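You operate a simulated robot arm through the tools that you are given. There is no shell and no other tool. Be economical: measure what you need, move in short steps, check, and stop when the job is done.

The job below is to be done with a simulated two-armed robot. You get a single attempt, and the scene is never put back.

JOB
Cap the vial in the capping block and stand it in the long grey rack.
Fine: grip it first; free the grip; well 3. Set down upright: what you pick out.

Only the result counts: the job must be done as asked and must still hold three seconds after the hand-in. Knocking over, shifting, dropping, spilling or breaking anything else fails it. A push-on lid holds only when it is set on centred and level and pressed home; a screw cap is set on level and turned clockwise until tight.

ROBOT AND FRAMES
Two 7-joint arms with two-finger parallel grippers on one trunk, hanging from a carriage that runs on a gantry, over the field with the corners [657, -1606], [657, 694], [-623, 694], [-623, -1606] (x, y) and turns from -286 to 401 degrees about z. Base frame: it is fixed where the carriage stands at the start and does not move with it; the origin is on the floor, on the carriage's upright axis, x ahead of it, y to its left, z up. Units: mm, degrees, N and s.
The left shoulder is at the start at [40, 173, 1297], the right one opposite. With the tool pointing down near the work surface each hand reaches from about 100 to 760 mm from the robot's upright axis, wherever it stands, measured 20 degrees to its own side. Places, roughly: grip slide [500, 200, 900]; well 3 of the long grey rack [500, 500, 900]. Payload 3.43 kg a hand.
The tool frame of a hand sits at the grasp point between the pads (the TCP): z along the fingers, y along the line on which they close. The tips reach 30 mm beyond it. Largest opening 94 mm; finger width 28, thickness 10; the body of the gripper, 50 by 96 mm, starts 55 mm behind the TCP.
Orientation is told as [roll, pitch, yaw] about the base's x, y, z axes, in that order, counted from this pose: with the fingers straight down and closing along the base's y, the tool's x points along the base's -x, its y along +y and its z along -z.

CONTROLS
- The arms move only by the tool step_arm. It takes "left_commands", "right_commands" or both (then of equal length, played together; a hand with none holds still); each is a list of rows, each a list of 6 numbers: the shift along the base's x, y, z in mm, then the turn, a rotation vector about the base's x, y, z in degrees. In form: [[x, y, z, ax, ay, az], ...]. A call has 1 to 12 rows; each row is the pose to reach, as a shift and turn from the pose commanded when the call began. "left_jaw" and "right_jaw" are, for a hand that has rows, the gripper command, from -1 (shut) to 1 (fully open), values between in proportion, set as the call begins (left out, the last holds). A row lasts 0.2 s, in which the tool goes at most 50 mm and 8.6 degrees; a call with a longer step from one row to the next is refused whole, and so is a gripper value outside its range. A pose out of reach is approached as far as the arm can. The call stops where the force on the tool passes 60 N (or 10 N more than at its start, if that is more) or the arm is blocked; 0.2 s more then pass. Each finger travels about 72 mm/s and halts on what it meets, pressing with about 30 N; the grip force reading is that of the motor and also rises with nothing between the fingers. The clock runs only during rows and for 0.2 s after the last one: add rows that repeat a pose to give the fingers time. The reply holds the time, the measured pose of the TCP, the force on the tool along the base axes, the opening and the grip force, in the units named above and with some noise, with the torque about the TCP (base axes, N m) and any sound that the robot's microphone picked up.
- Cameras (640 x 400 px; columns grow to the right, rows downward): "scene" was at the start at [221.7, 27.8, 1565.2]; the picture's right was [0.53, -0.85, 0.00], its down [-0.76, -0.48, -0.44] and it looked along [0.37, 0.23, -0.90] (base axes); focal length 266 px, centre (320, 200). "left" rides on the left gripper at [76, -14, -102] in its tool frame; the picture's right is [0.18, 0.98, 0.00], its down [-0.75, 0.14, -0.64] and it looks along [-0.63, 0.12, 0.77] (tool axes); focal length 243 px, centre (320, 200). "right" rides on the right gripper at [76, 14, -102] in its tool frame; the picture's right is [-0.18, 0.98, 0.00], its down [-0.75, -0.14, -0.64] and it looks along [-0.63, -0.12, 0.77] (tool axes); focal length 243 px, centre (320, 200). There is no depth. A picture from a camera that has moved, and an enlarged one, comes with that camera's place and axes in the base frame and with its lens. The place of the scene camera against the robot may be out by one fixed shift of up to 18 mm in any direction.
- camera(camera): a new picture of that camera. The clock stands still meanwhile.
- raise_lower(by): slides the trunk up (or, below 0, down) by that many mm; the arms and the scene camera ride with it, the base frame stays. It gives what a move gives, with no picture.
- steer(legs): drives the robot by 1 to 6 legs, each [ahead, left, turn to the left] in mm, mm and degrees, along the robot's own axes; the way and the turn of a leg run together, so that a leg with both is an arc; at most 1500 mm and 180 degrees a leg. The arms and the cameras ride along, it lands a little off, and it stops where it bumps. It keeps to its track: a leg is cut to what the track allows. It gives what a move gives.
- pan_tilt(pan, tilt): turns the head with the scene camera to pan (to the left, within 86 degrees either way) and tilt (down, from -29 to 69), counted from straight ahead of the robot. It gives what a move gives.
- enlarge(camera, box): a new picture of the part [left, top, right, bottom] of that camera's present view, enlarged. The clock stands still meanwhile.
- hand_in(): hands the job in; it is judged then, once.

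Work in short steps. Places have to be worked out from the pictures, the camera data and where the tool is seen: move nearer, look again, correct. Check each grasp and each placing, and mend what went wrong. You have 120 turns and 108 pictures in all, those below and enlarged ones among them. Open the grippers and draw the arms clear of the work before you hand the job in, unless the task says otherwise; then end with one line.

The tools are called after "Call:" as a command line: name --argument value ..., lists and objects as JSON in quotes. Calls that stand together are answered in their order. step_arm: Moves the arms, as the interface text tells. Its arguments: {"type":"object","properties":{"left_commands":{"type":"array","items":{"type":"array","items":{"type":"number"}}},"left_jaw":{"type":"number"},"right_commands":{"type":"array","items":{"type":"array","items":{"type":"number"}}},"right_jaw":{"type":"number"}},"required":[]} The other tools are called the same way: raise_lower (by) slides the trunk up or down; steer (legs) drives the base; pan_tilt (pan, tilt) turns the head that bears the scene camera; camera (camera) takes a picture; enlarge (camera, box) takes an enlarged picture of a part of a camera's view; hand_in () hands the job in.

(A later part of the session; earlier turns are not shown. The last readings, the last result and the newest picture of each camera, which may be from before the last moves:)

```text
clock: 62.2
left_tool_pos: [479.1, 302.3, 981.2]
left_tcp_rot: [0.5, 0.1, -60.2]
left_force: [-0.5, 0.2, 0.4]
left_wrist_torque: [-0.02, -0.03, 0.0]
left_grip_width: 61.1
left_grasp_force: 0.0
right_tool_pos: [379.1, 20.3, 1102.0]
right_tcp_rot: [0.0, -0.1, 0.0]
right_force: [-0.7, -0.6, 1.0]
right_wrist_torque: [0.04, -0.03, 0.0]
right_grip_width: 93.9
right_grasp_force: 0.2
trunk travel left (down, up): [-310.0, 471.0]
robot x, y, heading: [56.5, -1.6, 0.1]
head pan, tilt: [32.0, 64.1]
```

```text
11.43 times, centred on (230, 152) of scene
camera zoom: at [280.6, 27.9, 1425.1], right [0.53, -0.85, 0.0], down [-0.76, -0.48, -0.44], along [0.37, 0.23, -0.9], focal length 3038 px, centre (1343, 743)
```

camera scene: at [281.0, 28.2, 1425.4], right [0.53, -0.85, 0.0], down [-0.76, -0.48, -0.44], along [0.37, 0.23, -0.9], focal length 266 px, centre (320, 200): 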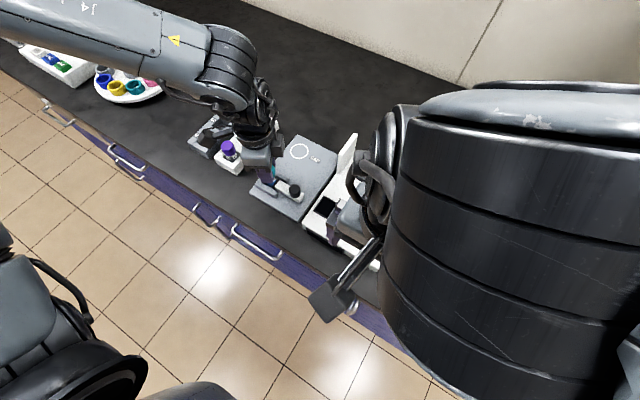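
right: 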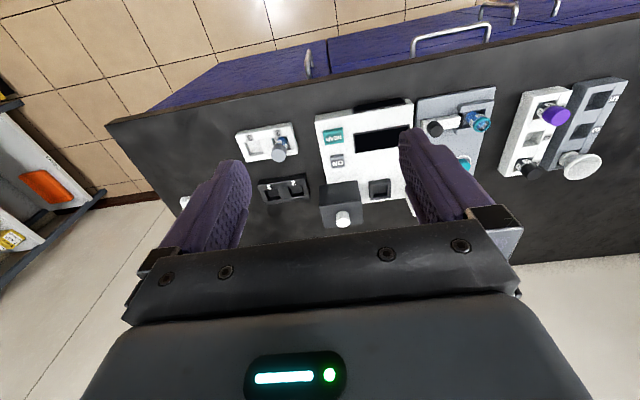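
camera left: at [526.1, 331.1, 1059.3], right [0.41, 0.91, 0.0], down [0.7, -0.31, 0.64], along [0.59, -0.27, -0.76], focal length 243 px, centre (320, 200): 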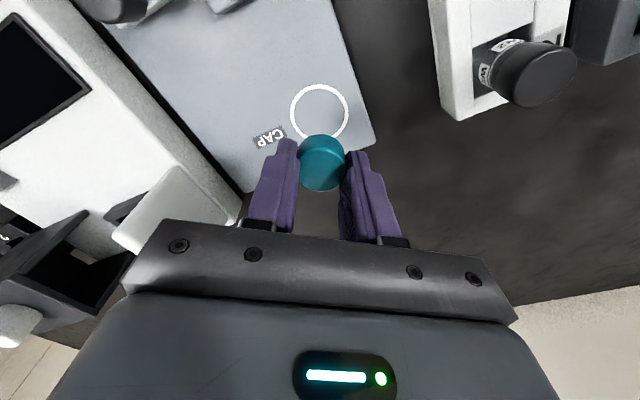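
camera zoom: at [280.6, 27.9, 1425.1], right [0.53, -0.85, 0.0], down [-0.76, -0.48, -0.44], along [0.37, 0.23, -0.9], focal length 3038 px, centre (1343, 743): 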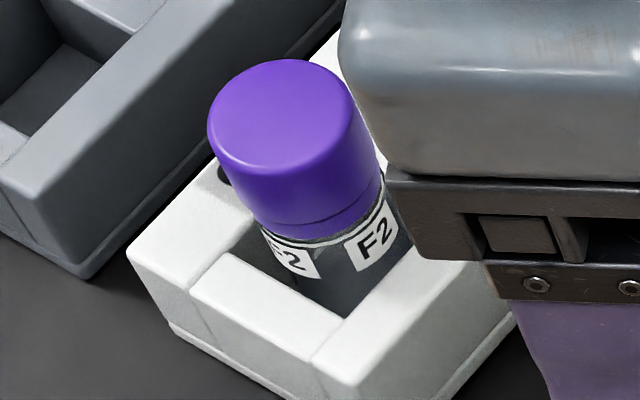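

Proportions now match the closed purple vial. I test whether it holds: grip the cap and pull up gently, reading the force.

Call:
step_arm --left_commands '[[1.2, 0, -20, 0, 0, 0], [1.2, 0, -40, 0, 0, 0], [1.2, 0, -46, 0, 0, 0]]'

Call:
step_arm --left_commands '[[0, 0, 0, 0, 0, 0], [0, 0, 0, 0, 0, 0], [0, 0, 0, 0, 0, 0]]' --left_jaw -1

Call:
step_arm --left_commands '[[0, 0, 1, 0, 0, 0], [0, 0, 2, 0, 0, 0]]'

```text
clock: 63.0
left_tool_pos: [481.3, 301.6, 934.4]
left_tcp_rot: [0.5, 0.1, -60.2]
left_force: [-0.6, -0.6, 0.5]
left_wrist_torque: [-0.01, -0.03, 0.01]
left_grip_width: 61.1
left_grasp_force: 0.0
right_tool_pos: [378.1, 20.9, 1102.6]
right_tcp_rot: [0.0, 0.0, 0.1]
right_force: [0.0, -0.1, 0.4]
right_wrist_torque: [-0.01, 0.02, -0.03]
right_grip_width: 93.9
right_grasp_force: 0.0
trunk travel left (down, up): [-310.0, 471.0]
robot x, y, heading: [58.3, 2.1, -0.2]
head pan, tilt: [32.0, 64.1]
```

```text
clock: 63.8
left_tool_pos: [481.7, 300.8, 935.2]
left_tcp_rot: [0.5, 0.1, -60.2]
left_force: [-0.3, 0.3, -0.5]
left_wrist_torque: [0.0, 0.02, -0.01]
left_grip_width: 28.3
left_grasp_force: 29.9
right_tool_pos: [379.1, 20.9, 1102.6]
right_tcp_rot: [0.1, 0.0, 0.1]
right_force: [-0.2, 0.2, 0.5]
right_wrist_torque: [0.0, 0.0, 0.03]
right_grip_width: 94.0
right_grasp_force: 0.0
trunk travel left (down, up): [-310.0, 471.0]
robot x, y, heading: [58.9, 2.9, 0.0]
head pan, tilt: [32.0, 64.1]
heard: snap
```

```text
clock: 64.4
left_tool_pos: [482.0, 301.1, 937.3]
left_tcp_rot: [0.5, 0.1, -60.2]
left_force: [0.2, 0.0, 0.0]
left_wrist_torque: [-0.01, 0.0, -0.03]
left_grip_width: 28.1
left_grasp_force: 29.4
right_tool_pos: [378.3, 21.9, 1102.1]
right_tcp_rot: [0.0, -0.1, 0.2]
right_force: [0.7, -0.3, 0.0]
right_wrist_torque: [0.0, 0.0, 0.01]
right_grip_width: 94.0
right_grasp_force: 0.1
trunk travel left (down, up): [-310.0, 471.0]
robot x, y, heading: [61.0, 0.8, 0.0]
head pan, tilt: [32.0, 64.1]
```

The pull shows no force. I lift a few mm more and look whether the cap comes off alone or the vial follows.

Call:
step_arm --left_commands '[[0, 0, 3, 0, 0, 0], [0, 0, 5, 0, 0, 0]]'

Call:
enlarge --camera "left" --box '[285, 90, 355, 160]'

```text
clock: 65.0
left_tool_pos: [480.8, 301.6, 941.3]
left_tcp_rot: [0.5, 0.0, -60.2]
left_force: [0.4, 1.3, -1.5]
left_wrist_torque: [0.01, 0.01, -0.01]
left_grip_width: 28.1
left_grasp_force: 30.0
right_tool_pos: [378.4, 21.7, 1102.1]
right_tcp_rot: [0.0, 0.0, 0.2]
right_force: [0.6, -0.4, -0.6]
right_wrist_torque: [-0.03, -0.01, 0.0]
right_grip_width: 93.7
right_grasp_force: 0.0
trunk travel left (down, up): [-310.0, 471.0]
robot x, y, heading: [58.4, -5.2, -0.1]
head pan, tilt: [32.0, 64.1]
```

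```text
5.71 times, centred on (320, 125) of left
camera zoom: at [430.2, 360.1, 1044.1], right [0.76, 0.65, 0.01], down [0.49, -0.59, 0.64], along [0.42, -0.48, -0.77], focal length 1386 px, centre (320, 629)
```

zoom: 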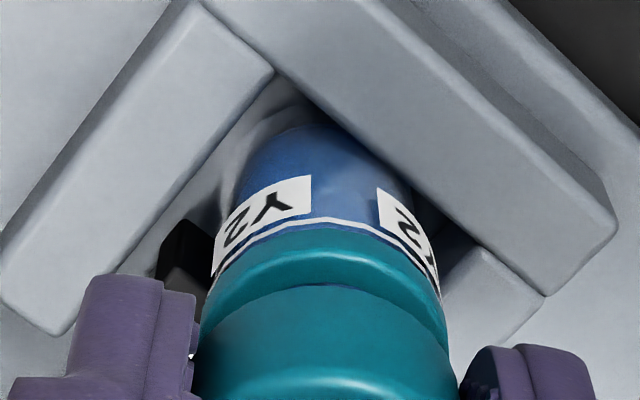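

The cap came free, so it wasn't home. I level the hand, bring the cap back onto the rim and press in-hand progressively harder.

Call:
step_arm --left_commands '[[0, 0, 0, -0.5, 0, 0], [0, 0, -2.5, -0.5, 0, 0], [0, 0, -5, -0.5, 0, 0]]'

Call:
step_arm --left_commands '[[0, 0, -2, 0, 0, 0], [0, 0, -4, 0, 0, 0], [0, 0, -5, 0, 0, 0]]'

Call:
step_arm --left_commands '[[0, 0, -2, 0, 0, 0], [0, 0, -4, 0, 0, 0], [0, 0, -5, 0, 0, 0]]'

```text
clock: 65.8
left_tool_pos: [481.6, 302.2, 937.0]
left_tcp_rot: [0.1, -0.5, -60.3]
left_force: [-0.6, 2.0, 0.6]
left_wrist_torque: [0.05, 0.01, -0.01]
left_grip_width: 27.7
left_grasp_force: 29.8
right_tool_pos: [378.5, 20.1, 1102.4]
right_tcp_rot: [0.0, 0.0, 0.1]
right_force: [0.1, 0.3, -0.2]
right_wrist_torque: [0.02, 0.03, -0.05]
right_grip_width: 94.0
right_grasp_force: 0.1
trunk travel left (down, up): [-310.0, 471.0]
robot x, y, heading: [60.7, -1.0, 0.1]
head pan, tilt: [32.0, 64.1]
```

```text
clock: 66.6
left_tool_pos: [482.1, 302.7, 933.9]
left_tcp_rot: [0.4, -0.3, -60.2]
left_force: [-8.6, 2.1, 32.3]
left_wrist_torque: [0.21, 0.38, 0.03]
left_grip_width: 28.1
left_grasp_force: 30.4
right_tool_pos: [379.4, 23.2, 1102.8]
right_tcp_rot: [0.1, 0.0, 0.1]
right_force: [0.6, -0.7, 0.0]
right_wrist_torque: [0.01, 0.02, -0.02]
right_grip_width: 94.0
right_grasp_force: 0.0
trunk travel left (down, up): [-310.0, 471.0]
robot x, y, heading: [57.4, 1.0, -0.1]
head pan, tilt: [32.0, 64.1]
heard: snap
```

```text
clock: 67.4
left_tool_pos: [483.9, 301.7, 930.8]
left_tcp_rot: [0.5, -0.5, -60.3]
left_force: [-10.7, -2.8, 59.2]
left_wrist_torque: [0.07, 0.16, 0.02]
left_grip_width: 28.3
left_grasp_force: 30.0
right_tool_pos: [379.4, 22.6, 1103.9]
right_tcp_rot: [0.0, 0.0, 0.1]
right_force: [0.3, 0.4, 0.6]
right_wrist_torque: [0.01, 0.05, 0.02]
right_grip_width: 94.2
right_grasp_force: 0.0
trunk travel left (down, up): [-310.0, 471.0]
robot x, y, heading: [60.3, -1.5, 0.1]
head pan, tilt: [32.0, 64.1]
```

A snap while pressing in-hand: the lid went on. I relieve the press and pull gently to test.

Call:
step_arm --left_commands '[[0, 0, 4, 0, 0, 0], [0, 0, 8, 0, 0, 0]]'

Call:
step_arm --left_commands '[[0, 0, 2, 0, 0, 0], [0, 0, 3, 0, 0, 0]]'

```text
clock: 68.0
left_tool_pos: [478.1, 301.1, 933.1]
left_tcp_rot: [0.0, 0.0, -60.3]
left_force: [1.6, -1.1, -1.5]
left_wrist_torque: [0.02, -0.02, 0.0]
left_grip_width: 27.8
left_grasp_force: 29.9
right_tool_pos: [377.7, 20.6, 1101.5]
right_tcp_rot: [0.0, 0.0, 0.1]
right_force: [-0.3, -0.7, -0.6]
right_wrist_torque: [0.0, 0.02, 0.01]
right_grip_width: 94.0
right_grasp_force: 0.0
trunk travel left (down, up): [-310.0, 471.0]
robot x, y, heading: [62.2, -2.0, -0.0]
head pan, tilt: [32.0, 64.1]
heard: snap
```

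```text
clock: 68.6
left_tool_pos: [480.9, 302.1, 936.7]
left_tcp_rot: [0.2, -0.3, -60.2]
left_force: [-0.4, 0.4, 0.7]
left_wrist_torque: [0.02, 0.0, -0.02]
left_grip_width: 27.8
left_grasp_force: 30.2
right_tool_pos: [379.0, 20.1, 1102.2]
right_tcp_rot: [0.0, 0.0, 0.1]
right_force: [-0.9, -0.4, 0.8]
right_wrist_torque: [0.01, 0.03, -0.01]
right_grip_width: 94.1
right_grasp_force: 0.1
trunk travel left (down, up): [-310.0, 471.0]
robot x, y, heading: [63.4, -1.5, -0.0]
head pan, tilt: [32.0, 64.1]
```

Relief popped it off again. I press to the snap once more (compensating the sideways drift), then turn clockwise while it is engaged and read the torque.

Call:
step_arm --left_commands '[[0, 0, -2, 0, 0, 0], [-1, 0, -4, 0, 0, 0], [-1.5, 0, -6, 0, 0, 0], [-1.5, 0, -7, 0, 0, 0]]'

Call:
step_arm --left_commands '[[0, 0, 0, 0, 0, -6], [0, 0, 0, 0, 0, -12], [0, 0, 0, 0, 0, -18], [0, 0, 0, 0, 0, -24], [0, 0, 0, 0, 0, -30]]'

```text
clock: 69.6
left_tool_pos: [480.8, 301.8, 931.2]
left_tcp_rot: [0.4, -0.4, -60.3]
left_force: [-0.8, 0.8, 2.5]
left_wrist_torque: [0.03, 0.02, 0.03]
left_grip_width: 27.7
left_grasp_force: 29.9
right_tool_pos: [378.7, 20.8, 1102.8]
right_tcp_rot: [0.0, 0.0, 0.1]
right_force: [0.0, -0.3, -1.0]
right_wrist_torque: [0.01, -0.05, 0.0]
right_grip_width: 93.8
right_grasp_force: 0.1
trunk travel left (down, up): [-310.0, 471.0]
robot x, y, heading: [60.0, -0.8, 0.2]
head pan, tilt: [32.0, 64.1]
```

```text
clock: 70.8
left_tool_pos: [479.6, 301.8, 932.7]
left_tcp_rot: [0.1, -0.4, -90.3]
left_force: [-0.6, -0.3, -0.4]
left_wrist_torque: [0.03, -0.02, -0.03]
left_grip_width: 27.7
left_grasp_force: 29.7
right_tool_pos: [378.9, 20.4, 1101.9]
right_tcp_rot: [0.0, 0.0, 0.1]
right_force: [0.2, 0.0, -0.3]
right_wrist_torque: [0.0, -0.03, 0.04]
right_grip_width: 94.0
right_grasp_force: 0.0
trunk travel left (down, up): [-310.0, 471.0]
robot x, y, heading: [62.4, -1.2, 0.0]
head pan, tilt: [32.0, 64.1]
```

The cap had slipped up in the grip; contact is only now beginning. I press further until the snap, then turn.

Call:
step_arm --left_commands '[[0, 0, -2, 0, 0, 0], [-0.5, 0, -4, 0, 0, 0], [-1, 0, -6, 0, 0, 0]]'

Call:
camera --camera "left"

```text
clock: 71.6
left_tool_pos: [483.3, 300.9, 927.9]
left_tcp_rot: [0.6, -0.5, -90.3]
left_force: [-7.2, -3.1, 55.4]
left_wrist_torque: [-0.12, -0.13, 0.01]
left_grip_width: 28.0
left_grasp_force: 30.0
right_tool_pos: [380.6, 22.0, 1104.6]
right_tcp_rot: [0.0, -0.1, 0.2]
right_force: [-0.9, 0.6, -0.8]
right_wrist_torque: [-0.01, 0.0, 0.0]
right_grip_width: 93.9
right_grasp_force: 0.2
trunk travel left (down, up): [-310.0, 471.0]
robot x, y, heading: [61.4, -0.3, -0.1]
head pan, tilt: [32.0, 64.1]
```

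```text
45 pictures are left
camera left: at [466.9, 379.1, 1030.3], right [0.98, 0.18, 0.01], down [0.13, -0.75, 0.65], along [0.12, -0.64, -0.76], focal length 243 px, centre (320, 200)
```

left: 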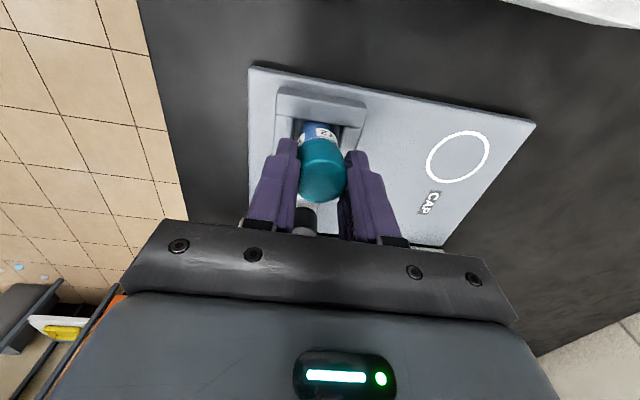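

55 N with no new sound. I ease to about 25 N and turn clockwise with it.

Call:
step_arm --left_commands '[[-1, 0, 2.5, 0, 0, 0], [-1, 0, 2.5, 0, 0, -7], [-1, 0, 2.5, 0, 0, -14], [-1, 0, 2.5, 0, 0, -21]]'

Call:
step_arm --left_commands '[[0, 0, 0, 0, 0, -8], [0, 0, 0, 0, 0, -16], [0, 0, 0, 0, 0, -24], [0, 0, 0, 0, 0, -32]]'

```text
clock: 72.6
left_tool_pos: [481.2, 302.8, 928.6]
left_tcp_rot: [0.4, -0.2, -111.3]
left_force: [2.5, -0.2, 33.1]
left_wrist_torque: [-0.11, -0.24, 0.05]
left_grip_width: 28.0
left_grasp_force: 29.7
right_tool_pos: [381.8, 21.6, 1102.5]
right_tcp_rot: [-0.1, -0.1, 0.1]
right_force: [0.7, -0.3, 0.8]
right_wrist_torque: [-0.02, -0.02, 0.0]
right_grip_width: 93.9
right_grasp_force: 0.1
trunk travel left (down, up): [-310.0, 471.0]
robot x, y, heading: [62.7, -1.3, 0.1]
head pan, tilt: [32.0, 64.1]
```

```text
clock: 73.6
left_tool_pos: [481.1, 301.9, 929.8]
left_tcp_rot: [0.2, -0.2, -143.5]
left_force: [2.3, -1.1, 36.0]
left_wrist_torque: [-0.3, -0.15, 0.02]
left_grip_width: 27.9
left_grasp_force: 29.9
right_tool_pos: [380.8, 21.5, 1103.4]
right_tcp_rot: [-0.1, -0.1, 0.1]
right_force: [-0.1, 0.2, 0.6]
right_wrist_torque: [0.02, -0.02, 0.03]
right_grip_width: 93.9
right_grasp_force: 0.1
trunk travel left (down, up): [-310.0, 471.0]
robot x, y, heading: [61.5, 1.8, -0.1]
head pan, tilt: [32.0, 64.1]
```

Call:
enlarge --camera "left" --box '[285, 90, 355, 160]'

```text
5.71 times, centred on (320, 125) of left
camera zoom: at [533.0, 360.1, 1030.7], right [0.73, -0.68, 0.0], down [-0.52, -0.56, 0.65], along [-0.44, -0.48, -0.76], focal length 1386 px, centre (320, 629)
```

zoom: 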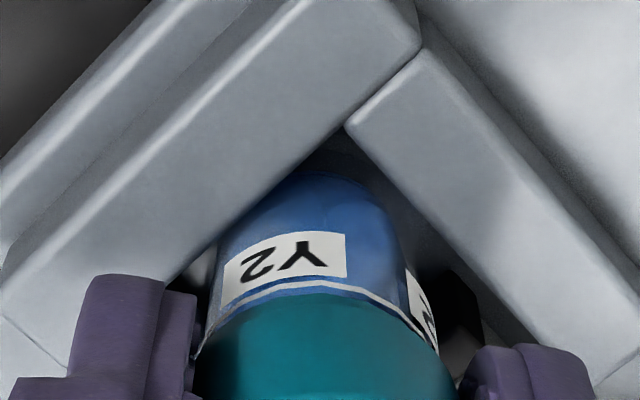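

The cap now seems lower on the collar. I turn a little further, release without moving, rise and inspect from the scene camera.

Call:
step_arm --left_commands '[[0, 0, 0, 0, 0, -8], [0, 0, 0, 0, 0, -16]]'

Call:
step_arm --left_commands '[[0, 0, 0, 0, 0, 0], [0, 0, 0, 0, 0, 0], [0, 0, 0, 0, 0, 0]]' --left_jaw 0.3

Call:
step_arm --left_commands '[[0, 0, 25, 0, 0, 0], [0, 0, 60, 0, 0, 0]]'

Call:
enlarge --camera "scene" --box '[270, 158, 290, 188]'

Call:
enlarge --camera "left" --box '[290, 80, 350, 150]'

```text
clock: 74.2
left_tool_pos: [479.8, 302.2, 929.6]
left_tcp_rot: [0.2, -0.2, -159.5]
left_force: [1.7, -2.8, 35.3]
left_wrist_torque: [-0.25, -0.07, 0.01]
left_grip_width: 27.6
left_grasp_force: 30.0
right_tool_pos: [380.8, 21.3, 1102.4]
right_tcp_rot: [0.0, -0.1, 0.1]
right_force: [0.8, -0.5, -0.3]
right_wrist_torque: [0.0, 0.01, 0.0]
right_grip_width: 94.0
right_grasp_force: 0.1
trunk travel left (down, up): [-310.0, 471.0]
robot x, y, heading: [58.9, 0.5, -0.1]
head pan, tilt: [32.0, 64.1]
```

```text
clock: 75.0
left_tool_pos: [478.2, 301.7, 926.7]
left_tcp_rot: [0.2, -0.3, -159.2]
left_force: [-0.4, 0.6, 0.2]
left_wrist_torque: [0.03, 0.03, -0.02]
left_grip_width: 61.0
left_grasp_force: 0.0
right_tool_pos: [378.5, 20.4, 1102.5]
right_tcp_rot: [0.0, 0.0, 0.0]
right_force: [-0.4, 0.8, 0.2]
right_wrist_torque: [0.01, 0.01, 0.0]
right_grip_width: 94.1
right_grasp_force: 0.0
trunk travel left (down, up): [-310.0, 471.0]
robot x, y, heading: [62.3, -3.0, 0.1]
head pan, tilt: [32.0, 64.1]
```

```text
clock: 75.6
left_tool_pos: [476.9, 301.1, 988.9]
left_tcp_rot: [0.2, -0.5, -159.2]
left_force: [-0.6, 0.1, 0.7]
left_wrist_torque: [0.02, -0.04, 0.01]
left_grip_width: 60.9
left_grasp_force: 0.2
right_tool_pos: [379.3, 20.7, 1102.0]
right_tcp_rot: [0.0, 0.0, 0.1]
right_force: [0.0, -1.0, -0.2]
right_wrist_torque: [-0.02, 0.01, 0.0]
right_grip_width: 93.9
right_grasp_force: 0.1
trunk travel left (down, up): [-310.0, 471.0]
robot x, y, heading: [59.6, 2.2, -0.0]
head pan, tilt: [32.0, 64.1]
```

```text
13.33 times, centred on (280, 173) of scene
camera zoom: at [280.6, 27.9, 1425.1], right [0.53, -0.85, 0.0], down [-0.76, -0.48, -0.44], along [0.37, 0.23, -0.9], focal length 3544 px, centre (853, 560)
```

zoom: 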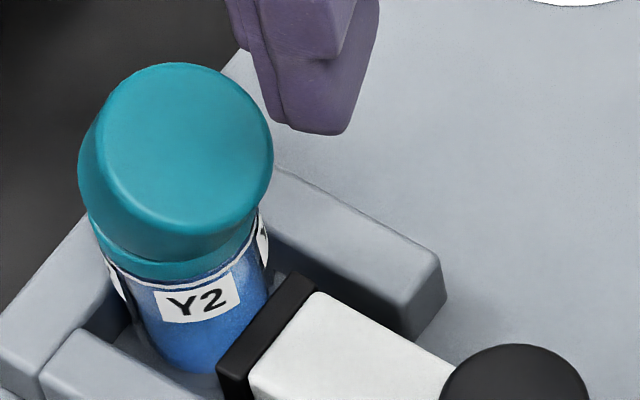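

```text
5.71 times, centred on (320, 115) of left
camera zoom: at [543.9, 342.3, 1090.0], right [0.52, -0.85, 0.0], down [-0.65, -0.4, 0.65], along [-0.55, -0.34, -0.76], focal length 1386 px, centre (320, 686)
```

zoom: 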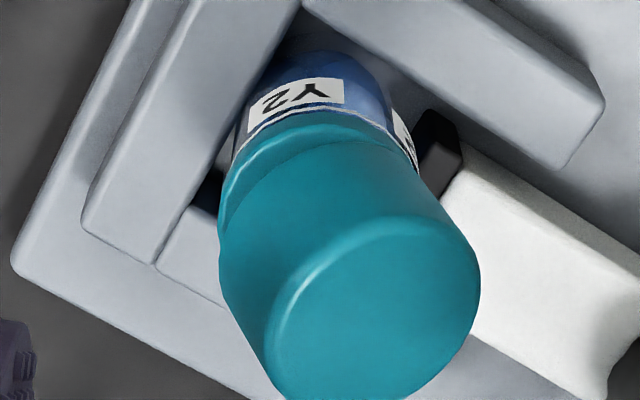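

Now it is clear: the cap is tilted, while after the earlier releases with a snap it sat level – so it is a push-on lid. The lean is along the −58° direction, so I regrip with the jaws closing in that plane (yaw ≈ −149°) to level it.

Call:
step_arm --left_commands '[[1.5, 0, -15, 0, 0, 5], [3, 0, -35, 0, 0, 10], [3, 0, -51, 0, 0, 10]]'

Call:
enlarge --camera "left" --box '[220, 80, 420, 230]'

```text
clock: 76.4
left_tool_pos: [481.3, 301.4, 937.6]
left_tcp_rot: [0.2, -0.2, -149.3]
left_force: [0.8, 0.7, 0.5]
left_wrist_torque: [-0.02, 0.03, -0.03]
left_grip_width: 60.9
left_grasp_force: 0.1
right_tool_pos: [378.5, 20.3, 1102.3]
right_tcp_rot: [0.0, 0.0, 0.1]
right_force: [0.3, -0.3, 0.4]
right_wrist_torque: [-0.01, -0.01, -0.01]
right_grip_width: 93.8
right_grasp_force: 0.0
trunk travel left (down, up): [-310.0, 471.0]
robot x, y, heading: [60.8, -2.0, 0.2]
head pan, tilt: [32.0, 64.1]
```

```text
2.67 times, centred on (320, 155) of left
camera zoom: at [539.3, 353.2, 1038.1], right [0.66, -0.75, 0.0], down [-0.57, -0.5, 0.65], along [-0.48, -0.43, -0.76], focal length 647 px, centre (320, 320)
```

zoom: 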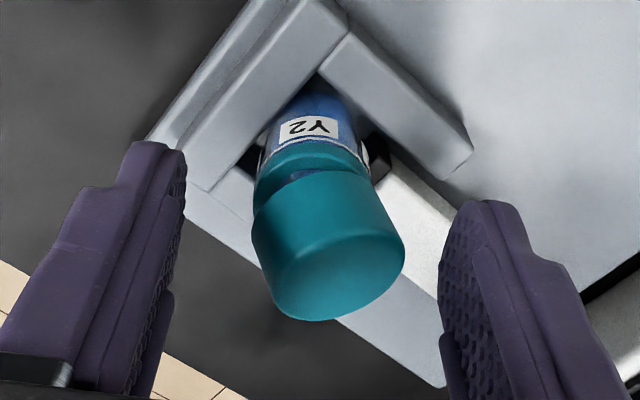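

The lean lies in the closing plane. I close to square it up, then lift 3 mm to look.

Call:
step_arm --left_commands '[[0, 0, 0, 0, 0, 0], [0, 0, 0, 0, 0, 0], [0, 0, 0, 0, 0, 0], [0, 0, 0, 0, 0, 0]]' --left_jaw -1

Call:
step_arm --left_commands '[[0, 0, 3, 0, 0, 0], [0, 0, 6, 0, 0, 0]]'

Call:
enlarge --camera "left" --box '[270, 80, 370, 210]'

Call:
enlarge --camera "scene" --box '[265, 148, 295, 188]'

```text
clock: 77.4
left_tool_pos: [482.0, 300.5, 936.0]
left_tcp_rot: [0.2, -0.3, -149.2]
left_force: [0.3, 0.4, 0.6]
left_wrist_torque: [-0.01, -0.01, -0.02]
left_grip_width: 29.6
left_grasp_force: 29.9
right_tool_pos: [378.9, 21.8, 1101.3]
right_tcp_rot: [0.0, 0.0, 0.1]
right_force: [0.2, 0.6, 0.5]
right_wrist_torque: [0.01, -0.02, 0.02]
right_grip_width: 94.0
right_grasp_force: 0.0
trunk travel left (down, up): [-310.0, 471.0]
robot x, y, heading: [57.0, 0.8, 0.1]
head pan, tilt: [32.0, 64.1]
```

```text
clock: 78.0
left_tool_pos: [480.9, 301.5, 943.5]
left_tcp_rot: [0.1, -0.4, -149.2]
left_force: [0.2, 0.0, -0.1]
left_wrist_torque: [0.03, -0.03, 0.06]
left_grip_width: 30.4
left_grasp_force: 30.3
right_tool_pos: [379.4, 21.0, 1103.3]
right_tcp_rot: [0.0, 0.0, 0.1]
right_force: [0.3, 0.3, 0.0]
right_wrist_torque: [-0.01, 0.01, 0.0]
right_grip_width: 93.8
right_grasp_force: 0.0
trunk travel left (down, up): [-310.0, 471.0]
robot x, y, heading: [58.4, -0.2, -0.1]
head pan, tilt: [32.0, 64.1]
```

```text
3.08 times, centred on (320, 145) of left
camera zoom: at [539.2, 353.2, 1044.4], right [0.66, -0.75, 0.0], down [-0.57, -0.5, 0.65], along [-0.48, -0.43, -0.76], focal length 746 px, centre (320, 369)
```

zoom: 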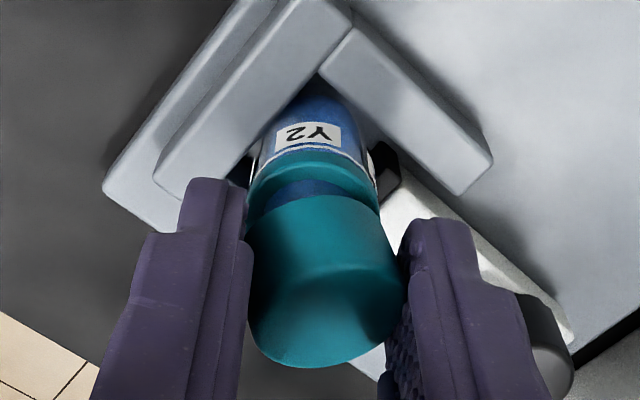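

```text
10.00 times, centred on (280, 168) of scene
camera zoom: at [280.6, 27.7, 1425.2], right [0.53, -0.85, 0.0], down [-0.76, -0.48, -0.44], along [0.37, 0.23, -0.9], focal length 2658 px, centre (720, 520)
```

zoom: 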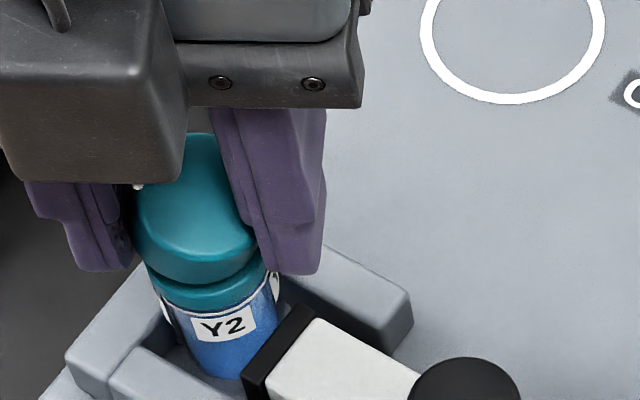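

The cap is still wedged slightly askew. I'll set it back flat on its plate to re-level it: lift, unwind to yaw −65° and carry it over the CAP ring.

Call:
step_arm --left_commands '[[0, 0, 20, 0, 0, 0], [0, 0, 35, 0, 0, 8], [20, 0, 35, 0, 0, 16], [40, 0, 35, 0, 0, 24], [60, 0, 35, 0, 0, 32], [80, 0, 35, 0, 0, 40], [100, -1, 35, 0, 0, 48], [114, -1.5, 35, 0, 0, 56], [114, -1.5, 35, 0, 0, 64], [114, -1.5, 30, 0, 0, 72], [114, -1.5, 20, 0, 0, 80], [114, -1.5, 0, 0, 0, 84]]'

Call:
enlarge --camera "left" --box '[220, 60, 420, 230]'

```text
clock: 80.6
left_tool_pos: [593.9, 299.2, 943.6]
left_tcp_rot: [0.2, -0.3, -65.1]
left_force: [-0.1, 0.8, 0.6]
left_wrist_torque: [0.0, 0.01, -0.02]
left_grip_width: 29.7
left_grasp_force: 29.7
right_tool_pos: [378.4, 20.4, 1102.7]
right_tcp_rot: [0.0, 0.1, 0.1]
right_force: [-0.1, -0.3, 1.2]
right_wrist_torque: [0.0, -0.01, -0.03]
right_grip_width: 94.1
right_grasp_force: 0.1
trunk travel left (down, up): [-310.0, 471.0]
robot x, y, heading: [58.4, -5.8, -0.1]
head pan, tilt: [32.0, 64.1]
```

```text
2.35 times, centred on (320, 145) of left
camera zoom: at [548.6, 363.2, 1044.4], right [0.81, 0.58, 0.0], down [0.44, -0.62, 0.65], along [0.38, -0.53, -0.76], focal length 571 px, centre (320, 329)
```

zoom: 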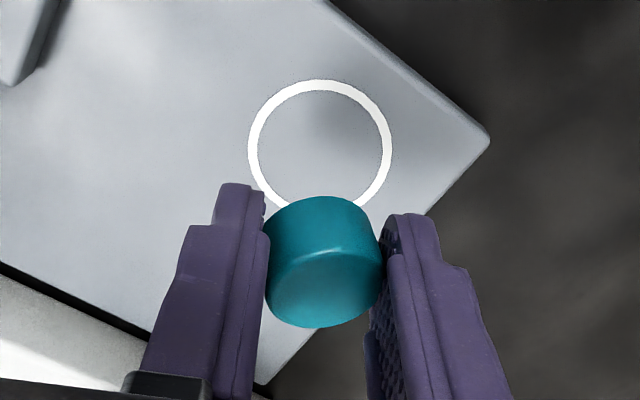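

I lower it to the plate gently.

Call:
step_arm --left_commands '[[0.5, 0, -25, 0, 0, 0], [0.5, 0, -45, 0, 0, 0], [0.5, 0, -48, 0, 0, 0], [0.5, 0, -51, 0, 0, 0]]'

Call:
step_arm --left_commands '[[0, 0, -1.5, 0, 0, 0], [0, 0, -3, 0, 0, 0], [0, 0, -3, 0, 0, 0]]'

Call:
enlarge --camera "left" --box '[250, 80, 390, 220]'

```text
clock: 81.6
left_tool_pos: [595.4, 300.8, 891.5]
left_tcp_rot: [0.1, -0.3, -65.2]
left_force: [-1.8, -0.7, 4.6]
left_wrist_torque: [0.0, 0.23, 0.04]
left_grip_width: 29.9
left_grasp_force: 30.0
right_tool_pos: [378.8, 21.5, 1103.0]
right_tcp_rot: [0.0, 0.1, 0.1]
right_force: [-0.9, -0.1, -0.2]
right_wrist_torque: [0.0, -0.03, -0.01]
right_grip_width: 93.8
right_grasp_force: 0.1
trunk travel left (down, up): [-310.0, 471.0]
robot x, y, heading: [58.6, 0.2, -0.1]
head pan, tilt: [32.0, 64.1]
```

```text
clock: 82.6
left_tool_pos: [595.3, 299.4, 891.9]
left_tcp_rot: [0.3, -0.6, -65.2]
left_force: [-8.0, 1.0, 19.4]
left_wrist_torque: [0.1, 0.7, 0.06]
left_grip_width: 29.8
left_grasp_force: 30.0
right_tool_pos: [377.8, 22.0, 1101.7]
right_tcp_rot: [0.0, 0.0, 0.1]
right_force: [-0.7, -0.3, 0.2]
right_wrist_torque: [-0.01, -0.02, -0.02]
right_grip_width: 94.0
right_grasp_force: 0.0
trunk travel left (down, up): [-310.0, 471.0]
robot x, y, heading: [59.1, 1.7, -0.2]
head pan, tilt: [32.0, 64.1]
stopped in row 3 (left hand): the force on the tool passed its limit at 61 N (the readings are from after the stop); the commanded pose is now the measured one
```

```text
2.86 times, centred on (320, 150) of left
camera zoom: at [549.4, 363.7, 993.3], right [0.81, 0.58, 0.0], down [0.44, -0.62, 0.65], along [0.38, -0.53, -0.76], focal length 693 px, centre (320, 343)
```

zoom: 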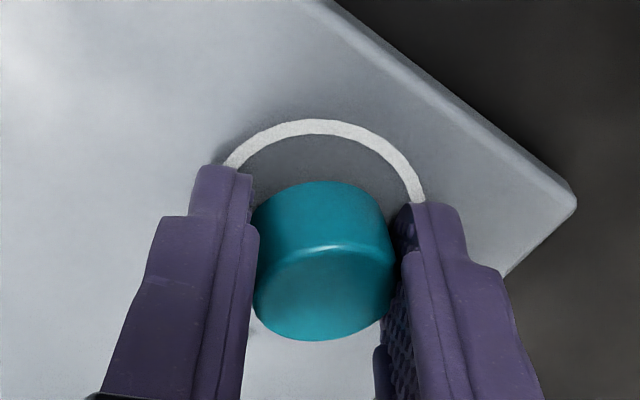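

The fingertips reach the plate. I open, letting the cap settle flat, and rise to look.

Call:
step_arm --left_commands '[[0, 0, 1, 0, 0, 0], [0, 0, 1, 0, 0, 0], [0, 0, 1, 0, 0, 0], [0, 0, 1, 0, 0, 0]]' --left_jaw 0.3

Call:
step_arm --left_commands '[[0, 0, 25, 0, 0, 0], [0, 0, 50, 0, 0, 0]]'

Call:
enlarge --camera "left" --box '[230, 60, 410, 210]'

```text
clock: 83.6
left_tool_pos: [595.7, 298.3, 891.7]
left_tcp_rot: [0.2, -0.6, -65.2]
left_force: [2.8, 0.0, 2.9]
left_wrist_torque: [0.01, 0.06, 0.02]
left_grip_width: 59.5
left_grasp_force: 0.0
right_tool_pos: [380.0, 21.0, 1102.4]
right_tcp_rot: [0.0, 0.0, 0.1]
right_force: [0.5, 0.8, 0.2]
right_wrist_torque: [-0.01, 0.02, 0.01]
right_grip_width: 93.9
right_grasp_force: 0.0
trunk travel left (down, up): [-310.0, 471.0]
robot x, y, heading: [56.3, 1.1, 0.1]
head pan, tilt: [32.0, 64.1]
```

```text
clock: 84.2
left_tool_pos: [595.0, 298.5, 941.4]
left_tcp_rot: [0.1, -0.5, -65.2]
left_force: [0.0, 0.2, -0.1]
left_wrist_torque: [-0.02, 0.02, 0.02]
left_grip_width: 61.4
left_grasp_force: 0.1
right_tool_pos: [377.9, 20.4, 1102.4]
right_tcp_rot: [0.1, 0.1, 0.2]
right_force: [0.1, -0.1, 0.0]
right_wrist_torque: [0.02, 0.04, 0.02]
right_grip_width: 93.8
right_grasp_force: 0.0
trunk travel left (down, up): [-310.0, 471.0]
robot x, y, heading: [60.3, -0.0, -0.0]
head pan, tilt: [32.0, 64.1]
```

```text
2.67 times, centred on (320, 135) of left
camera zoom: at [549.6, 363.1, 1042.8], right [0.82, 0.58, 0.0], down [0.44, -0.62, 0.65], along [0.38, -0.53, -0.76], focal length 647 px, centre (320, 373)
```

zoom: 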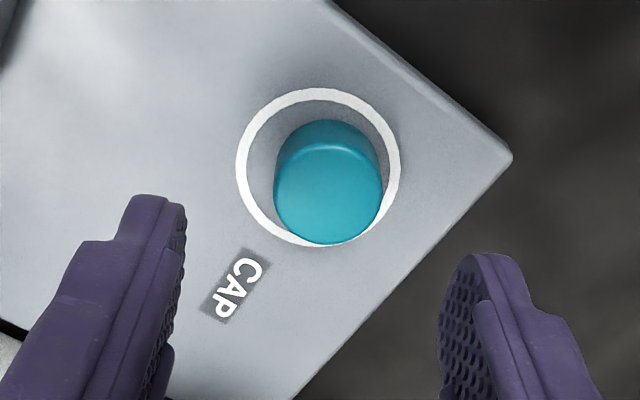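

Flat again. I regrip it, correcting 2.4 mm along the closing line.

Call:
step_arm --left_commands '[[2.2, 1.0, -20, 0, 0, 0], [2.2, 1.0, -40, 0, 0, 0], [2.2, 1.0, -47.5, 0, 0, 0]]'

Call:
step_arm --left_commands '[[0, 0, 0, 0, 0, 0], [0, 0, 0, 0, 0, 0], [0, 0, 0, 0, 0, 0]]' --left_jaw -1

Call:
step_arm --left_commands '[[0, 0, 25, 0, 0, 0], [0, 0, 50, 0, 0, 0], [0, 0, 70, 0, 0, 0]]'

Call:
enlarge --camera "left" --box '[280, 110, 370, 210]'

```text
clock: 85.0
left_tool_pos: [597.8, 300.3, 893.6]
left_tcp_rot: [0.2, -0.5, -65.2]
left_force: [-0.2, 0.5, 0.0]
left_wrist_torque: [0.04, -0.02, 0.0]
left_grip_width: 61.1
left_grasp_force: 0.0
right_tool_pos: [379.1, 19.7, 1102.6]
right_tcp_rot: [0.0, 0.0, 0.1]
right_force: [0.6, -0.2, 0.6]
right_wrist_torque: [-0.01, 0.04, 0.0]
right_grip_width: 94.0
right_grasp_force: 0.0
trunk travel left (down, up): [-310.0, 471.0]
robot x, y, heading: [57.2, -3.6, 0.1]
head pan, tilt: [32.0, 64.1]
```

```text
clock: 85.8
left_tool_pos: [598.3, 298.4, 893.9]
left_tcp_rot: [0.2, -0.4, -65.2]
left_force: [-0.6, -0.4, -0.3]
left_wrist_torque: [0.01, 0.03, -0.01]
left_grip_width: 28.1
left_grasp_force: 29.8
right_tool_pos: [378.6, 21.4, 1102.8]
right_tcp_rot: [-0.1, 0.0, 0.0]
right_force: [-0.1, -0.6, 0.9]
right_wrist_torque: [-0.01, 0.02, -0.04]
right_grip_width: 93.9
right_grasp_force: 0.1
trunk travel left (down, up): [-310.0, 471.0]
robot x, y, heading: [60.3, 1.2, 0.1]
head pan, tilt: [32.0, 64.1]
```

```text
clock: 86.6
left_tool_pos: [598.0, 299.5, 965.2]
left_tcp_rot: [0.3, -0.4, -65.2]
left_force: [0.7, -0.8, 0.0]
left_wrist_torque: [-0.01, 0.03, -0.01]
left_grip_width: 28.1
left_grasp_force: 30.0
right_tool_pos: [378.3, 20.7, 1103.4]
right_tcp_rot: [0.0, 0.1, 0.2]
right_force: [-0.1, 0.2, -0.1]
right_wrist_torque: [0.01, 0.03, 0.01]
right_grip_width: 93.9
right_grasp_force: 0.1
trunk travel left (down, up): [-310.0, 471.0]
robot x, y, heading: [58.5, -2.1, 0.2]
head pan, tilt: [32.0, 64.1]
```

```text
4.00 times, centred on (325, 160) of left
camera zoom: at [552.2, 363.1, 1066.2], right [0.82, 0.58, 0.0], down [0.44, -0.62, 0.65], along [0.38, -0.53, -0.76], focal length 970 px, centre (300, 360)
```

zoom: 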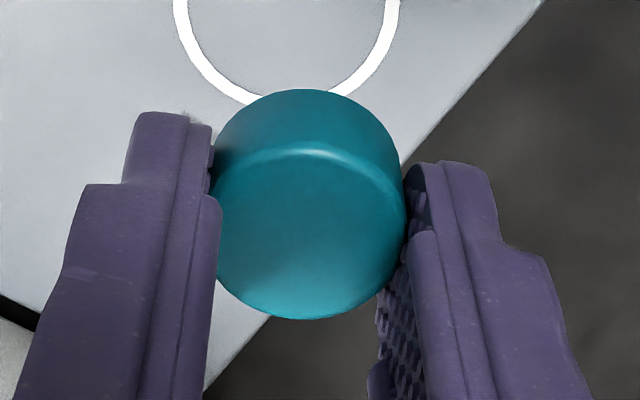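

Gripped squarely (28.1 mm, level). I carry it over the vial and check alignment.

Call:
step_arm --left_commands '[[-40, 1, 5, 0, 0, 0], [-80, 1.5, 5, 0, 0, 0], [-117.5, 2, 3, 0, 0, 0], [-117.5, 2, -9, 0, 0, 0]]'

Call:
enlarge --camera "left" --box '[280, 90, 370, 190]'

Call:
enlarge --camera "scene" --box '[265, 148, 295, 188]'

```text
clock: 87.6
left_tool_pos: [480.3, 300.6, 956.0]
left_tcp_rot: [0.2, -0.5, -65.2]
left_force: [0.0, -0.3, -0.5]
left_wrist_torque: [0.01, 0.01, -0.04]
left_grip_width: 28.0
left_grasp_force: 30.0
right_tool_pos: [379.5, 20.0, 1102.4]
right_tcp_rot: [0.0, 0.0, 0.2]
right_force: [-0.2, 0.3, 0.2]
right_wrist_torque: [-0.01, 0.03, 0.02]
right_grip_width: 94.0
right_grasp_force: 0.1
trunk travel left (down, up): [-310.0, 471.0]
robot x, y, heading: [60.3, -1.0, -0.1]
head pan, tilt: [32.0, 64.1]
```

```text
4.00 times, centred on (325, 140) of left
camera zoom: at [434.9, 365.7, 1057.4], right [0.82, 0.58, 0.0], down [0.44, -0.62, 0.65], along [0.38, -0.53, -0.76], focal length 970 px, centre (300, 440)
```

zoom: 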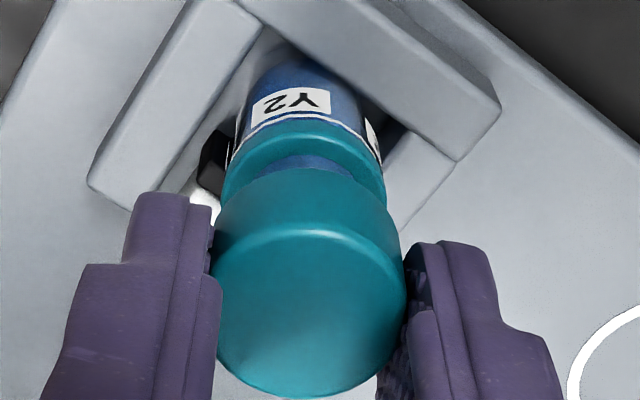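

```text
10.00 times, centred on (280, 168) of scene
camera zoom: at [280.8, 27.5, 1425.3], right [0.53, -0.85, 0.0], down [-0.76, -0.48, -0.44], along [0.37, 0.23, -0.9], focal length 2658 px, centre (720, 520)
```

zoom: 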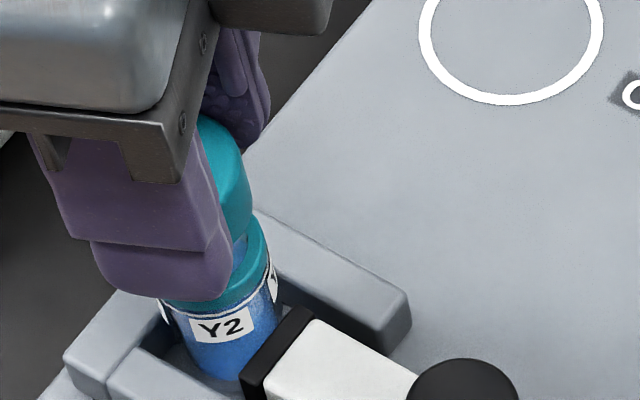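

Alignment within 1 mm; I correct (−0.7, −0.3) and descend to contact.

Call:
step_arm --left_commands '[[-0.7, -0.3, -5, 0, 0, 0], [-0.7, -0.3, -10, 0, 0, 0], [-0.7, -0.3, -14, 0, 0, 0], [-0.7, -0.3, -17, 0, 0, 0], [-0.7, -0.3, -19, 0, 0, 0]]'

Call:
step_arm --left_commands '[[-0.3, 0, -1, 0, 0, 0], [-0.6, 0, -2, 0, 0, 0], [-1, 0, -3, 0, 0, 0], [-1.3, 0, -4, 0, 0, 0]]'

```text
clock: 88.8
left_tool_pos: [481.7, 301.9, 939.4]
left_tcp_rot: [0.6, -0.7, -65.3]
left_force: [-5.1, -2.9, 32.7]
left_wrist_torque: [-0.14, 0.26, -0.04]
left_grip_width: 28.3
left_grasp_force: 30.3
right_tool_pos: [378.7, 22.4, 1102.3]
right_tcp_rot: [0.0, 0.0, 0.1]
right_force: [0.2, 0.1, 0.0]
right_wrist_torque: [0.01, 0.03, 0.0]
right_grip_width: 93.9
right_grasp_force: 0.1
trunk travel left (down, up): [-310.0, 471.0]
robot x, y, heading: [56.4, 0.4, -0.1]
head pan, tilt: [32.0, 64.1]
```

```text
clock: 89.8
left_tool_pos: [481.5, 301.2, 933.7]
left_tcp_rot: [0.4, -0.6, -65.2]
left_force: [0.4, -2.2, 32.2]
left_wrist_torque: [-0.02, 0.04, -0.03]
left_grip_width: 28.8
left_grasp_force: 30.4
right_tool_pos: [380.2, 21.1, 1103.5]
right_tcp_rot: [0.0, -0.1, 0.1]
right_force: [0.4, 0.0, -0.5]
right_wrist_torque: [0.0, -0.01, -0.02]
right_grip_width: 94.1
right_grasp_force: 0.1
trunk travel left (down, up): [-310.0, 471.0]
robot x, y, heading: [59.1, 4.5, 0.1]
head pan, tilt: [32.0, 64.1]
```

Call:
enlarge --camera "left" --box '[280, 90, 370, 190]'

```text
4.00 times, centred on (325, 140) of left
camera zoom: at [434.7, 366.1, 1034.9], right [0.82, 0.58, 0.01], down [0.44, -0.62, 0.65], along [0.38, -0.53, -0.76], focal length 970 px, centre (300, 440)
```

zoom: 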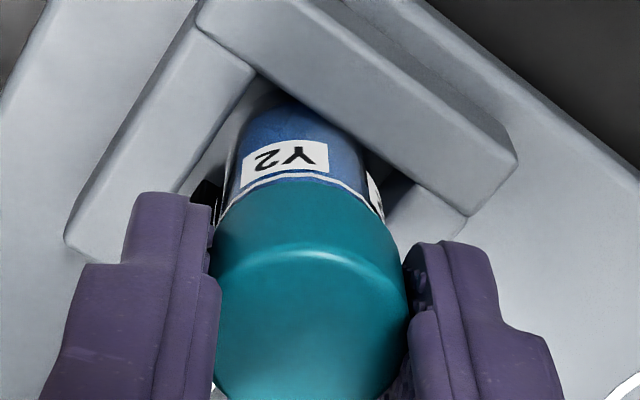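

Level and centred with little side load. I ease the press to about half and open.

Call:
step_arm --left_commands '[[0.3, 0, 1, 0, 0, 0], [0.6, 0, 2, 0, 0, 0]]'

Call:
step_arm --left_commands '[[0, 0, 0, 0, 0, 0], [0, 0, 0, 0, 0, 0], [0, 0, 0, 0, 0, 0]]' --left_jaw 0.3

Call:
step_arm --left_commands '[[0, 0, 25, 0, 0, 0], [0, 0, 50, 0, 0, 0]]'

Call:
enlarge --camera "left" --box '[275, 80, 365, 180]'

```text
clock: 90.4
left_tool_pos: [481.5, 301.9, 934.4]
left_tcp_rot: [0.2, -0.4, -65.2]
left_force: [2.9, -1.2, 13.4]
left_wrist_torque: [-0.01, -0.12, 0.0]
left_grip_width: 28.2
left_grasp_force: 29.7
right_tool_pos: [379.0, 21.0, 1102.7]
right_tcp_rot: [0.1, -0.1, 0.1]
right_force: [-0.8, 0.7, 0.2]
right_wrist_torque: [-0.01, 0.02, 0.04]
right_grip_width: 93.8
right_grasp_force: 0.0
trunk travel left (down, up): [-310.0, 471.0]
robot x, y, heading: [57.5, -1.7, 0.0]
head pan, tilt: [32.0, 64.1]
```

```text
clock: 91.2
left_tool_pos: [480.6, 302.0, 934.8]
left_tcp_rot: [0.2, -0.5, -65.1]
left_force: [-0.1, -0.3, 0.5]
left_wrist_torque: [0.0, -0.01, 0.04]
left_grip_width: 61.2
left_grasp_force: 0.1
right_tool_pos: [377.1, 20.8, 1101.5]
right_tcp_rot: [0.0, 0.1, 0.1]
right_force: [-0.3, 0.0, 0.6]
right_wrist_torque: [0.01, 0.02, 0.0]
right_grip_width: 93.9
right_grasp_force: 0.0
trunk travel left (down, up): [-310.0, 471.0]
robot x, y, heading: [61.1, 5.0, 0.1]
head pan, tilt: [32.0, 64.1]
heard: snap
```

```text
clock: 91.8
left_tool_pos: [479.2, 301.9, 985.8]
left_tcp_rot: [0.2, -0.5, -65.2]
left_force: [0.4, -0.3, 0.7]
left_wrist_torque: [0.02, 0.02, -0.01]
left_grip_width: 61.0
left_grasp_force: 0.1
right_tool_pos: [379.0, 19.6, 1102.3]
right_tcp_rot: [0.0, 0.0, 0.1]
right_force: [0.1, -0.1, -0.2]
right_wrist_torque: [-0.03, 0.02, -0.01]
right_grip_width: 93.9
right_grasp_force: 0.1
trunk travel left (down, up): [-310.0, 471.0]
robot x, y, heading: [59.9, 2.2, -0.2]
head pan, tilt: [32.0, 64.1]
```

```text
4.00 times, centred on (320, 130) of left
camera zoom: at [433.4, 365.8, 1086.2], right [0.82, 0.58, 0.0], down [0.44, -0.62, 0.65], along [0.38, -0.53, -0.76], focal length 970 px, centre (320, 480)
```

zoom: 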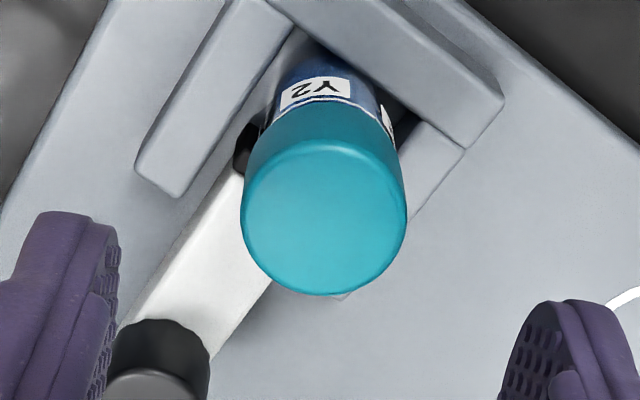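

Snap heard and the lid is level. Now a careful press on top with closed fingers, with sideways compensation.

Call:
step_arm --left_commands '[[0.5, -0.5, -8, 0, 0, 0], [0.5, -0.5, -16, 0, 0, 0], [0.5, -0.5, -22, 0, 0, 0], [0.5, -0.5, -26, 0, 0, 0], [0.5, -0.5, -28, 0, 0, 0]]' --left_jaw -1

Call:
step_arm --left_commands '[[-0.3, 0, -1, 0, 0, 0], [-0.7, 0, -2, 0, 0, 0], [-1.2, 0, -3.5, 0, 0, 0], [-1.7, 0, -5, 0, 0, 0], [-2, 0, -6, 0, 0, 0]]'

```text
clock: 93.0
left_tool_pos: [479.4, 300.8, 957.3]
left_tcp_rot: [0.2, -0.5, -65.2]
left_force: [0.3, 0.6, 1.1]
left_wrist_torque: [0.01, 0.02, -0.02]
left_grip_width: 0.0
left_grasp_force: 30.1
right_tool_pos: [378.6, 19.6, 1102.0]
right_tcp_rot: [0.1, 0.0, 0.1]
right_force: [0.6, -0.9, -0.1]
right_wrist_torque: [0.01, 0.0, -0.03]
right_grip_width: 93.9
right_grasp_force: 0.1
trunk travel left (down, up): [-310.0, 471.0]
robot x, y, heading: [58.4, 3.2, -0.0]
head pan, tilt: [32.0, 64.1]
```

```text
clock: 94.2
left_tool_pos: [481.4, 300.9, 956.2]
left_tcp_rot: [0.7, -0.8, -65.4]
left_force: [-4.7, 2.2, 31.1]
left_wrist_torque: [0.25, 0.25, 0.0]
left_grip_width: 0.0
left_grasp_force: 29.8
right_tool_pos: [378.1, 23.1, 1101.5]
right_tcp_rot: [0.0, 0.0, 0.1]
right_force: [1.1, 0.1, 0.3]
right_wrist_torque: [-0.04, -0.01, -0.02]
right_grip_width: 94.0
right_grasp_force: 0.1
trunk travel left (down, up): [-310.0, 471.0]
robot x, y, heading: [59.1, -1.1, 0.1]
head pan, tilt: [32.0, 64.1]
stopped in row 5 (left hand): the force on the tool passed its limit at 63 N (the readings are from after the stop); the commanded pose is now the measured one
```

The lid took 63 N without change – home. Next: free the grip. I rise, open and move over the knob (481, 229) at yaw −90°.

Call:
step_arm --left_commands '[[0, 0, 20, 0, 0, 0], [0, 0, 40, 0, 0, -6], [0, -24, 40, 0, 0, -12], [0, -48, 40, 0, 0, -18], [0, -72, 40, 0, 0, -24.8]]' --left_jaw 0.3

Call:
camera --camera "left"

Call:
enlarge --camera "scene" --box '[265, 148, 295, 188]'

```text
clock: 95.5
left_tool_pos: [478.9, 226.5, 993.3]
left_tcp_rot: [0.5, -0.7, -90.2]
left_force: [-0.5, -0.3, 0.2]
left_wrist_torque: [-0.01, 0.01, 0.0]
left_grip_width: 61.1
left_grasp_force: 0.1
right_tool_pos: [377.8, 19.6, 1102.1]
right_tcp_rot: [0.0, 0.0, 0.2]
right_force: [0.3, 0.4, -0.7]
right_wrist_torque: [-0.02, -0.02, -0.05]
right_grip_width: 94.0
right_grasp_force: 0.0
trunk travel left (down, up): [-310.0, 471.0]
robot x, y, heading: [58.8, -2.0, 0.0]
head pan, tilt: [32.0, 64.1]
```

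```text
30 pictures are left
camera left: at [464.2, 304.3, 1094.4], right [0.98, 0.18, 0.01], down [0.13, -0.75, 0.65], along [0.12, -0.64, -0.76], focal length 243 px, centre (320, 200)
```

left: 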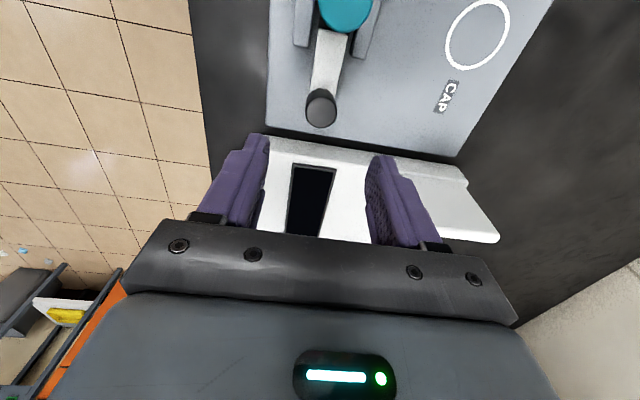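

```text
10.00 times, centred on (280, 168) of scene
camera zoom: at [280.4, 27.4, 1425.2], right [0.53, -0.85, 0.0], down [-0.76, -0.48, -0.44], along [0.37, 0.23, -0.9], focal length 2658 px, centre (720, 520)
```

zoom: 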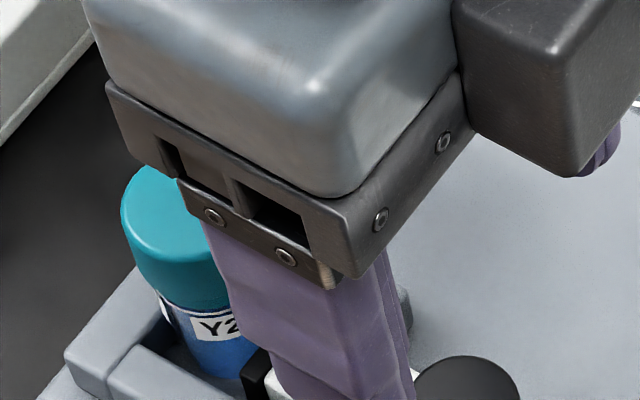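

The lid sits level, fully on. Knob at ≈ (480, 230); I descend and grip it.

Call:
step_arm --left_commands '[[1, 3, -40, 0, 0, 0], [1, 3, -75, 0, 0, 0], [1, 3, -89, 0, 0, 0]]'

Call:
step_arm --left_commands '[[0, 0, 0, 0, 0, 0], [0, 0, 0, 0, 0, 0], [0, 0, 0, 0, 0, 0]]' --left_jaw -1

Call:
step_arm --left_commands '[[0, -3, 0, 0, 0, 0], [0, -6, 0, 0, 0, 0], [0, -9, 0, 0, 0, 0], [0, -12, 0, 0, 0, 0], [0, -14, 0, 0, 0, 0], [0, -14, 0, 0, 0, 0]]'

```text
clock: 96.2
left_tool_pos: [479.9, 230.6, 904.0]
left_tcp_rot: [0.6, -0.8, -90.2]
left_force: [0.0, 0.3, 0.7]
left_wrist_torque: [0.03, 0.02, 0.01]
left_grip_width: 61.3
left_grasp_force: 0.1
right_tool_pos: [378.4, 20.3, 1102.0]
right_tcp_rot: [0.0, 0.0, 0.1]
right_force: [0.2, 0.4, -1.0]
right_wrist_torque: [0.0, 0.03, 0.0]
right_grip_width: 94.1
right_grasp_force: 0.1
trunk travel left (down, up): [-310.0, 471.0]
robot x, y, heading: [57.9, 1.0, 0.3]
head pan, tilt: [32.0, 64.1]
```

```text
clock: 97.0
left_tool_pos: [480.7, 230.3, 904.7]
left_tcp_rot: [0.5, -0.8, -90.1]
left_force: [1.7, 0.1, -1.9]
left_wrist_torque: [-0.04, 0.45, -0.04]
left_grip_width: 25.3
left_grasp_force: 44.8
right_tool_pos: [377.9, 20.3, 1101.8]
right_tcp_rot: [0.0, 0.0, 0.1]
right_force: [0.4, 0.3, 0.3]
right_wrist_torque: [0.0, 0.01, -0.02]
right_grip_width: 94.1
right_grasp_force: 0.0
trunk travel left (down, up): [-310.0, 471.0]
robot x, y, heading: [59.5, 1.9, -0.2]
head pan, tilt: [32.0, 64.1]
```

```text
clock: 98.5
left_tool_pos: [480.5, 216.9, 903.9]
left_tcp_rot: [0.4, -0.6, -90.1]
left_force: [-0.7, 5.4, -0.6]
left_wrist_torque: [-0.04, 0.55, -0.01]
left_grip_width: 25.2
left_grasp_force: 44.7
right_tool_pos: [377.2, 20.8, 1103.3]
right_tcp_rot: [-0.1, 0.0, 0.2]
right_force: [0.4, 0.7, 0.7]
right_wrist_torque: [0.02, 0.01, 0.01]
right_grip_width: 94.0
right_grasp_force: 0.0
trunk travel left (down, up): [-310.0, 471.0]
robot x, y, heading: [61.3, -1.6, 0.1]
head pan, tilt: [32.0, 64.1]
```

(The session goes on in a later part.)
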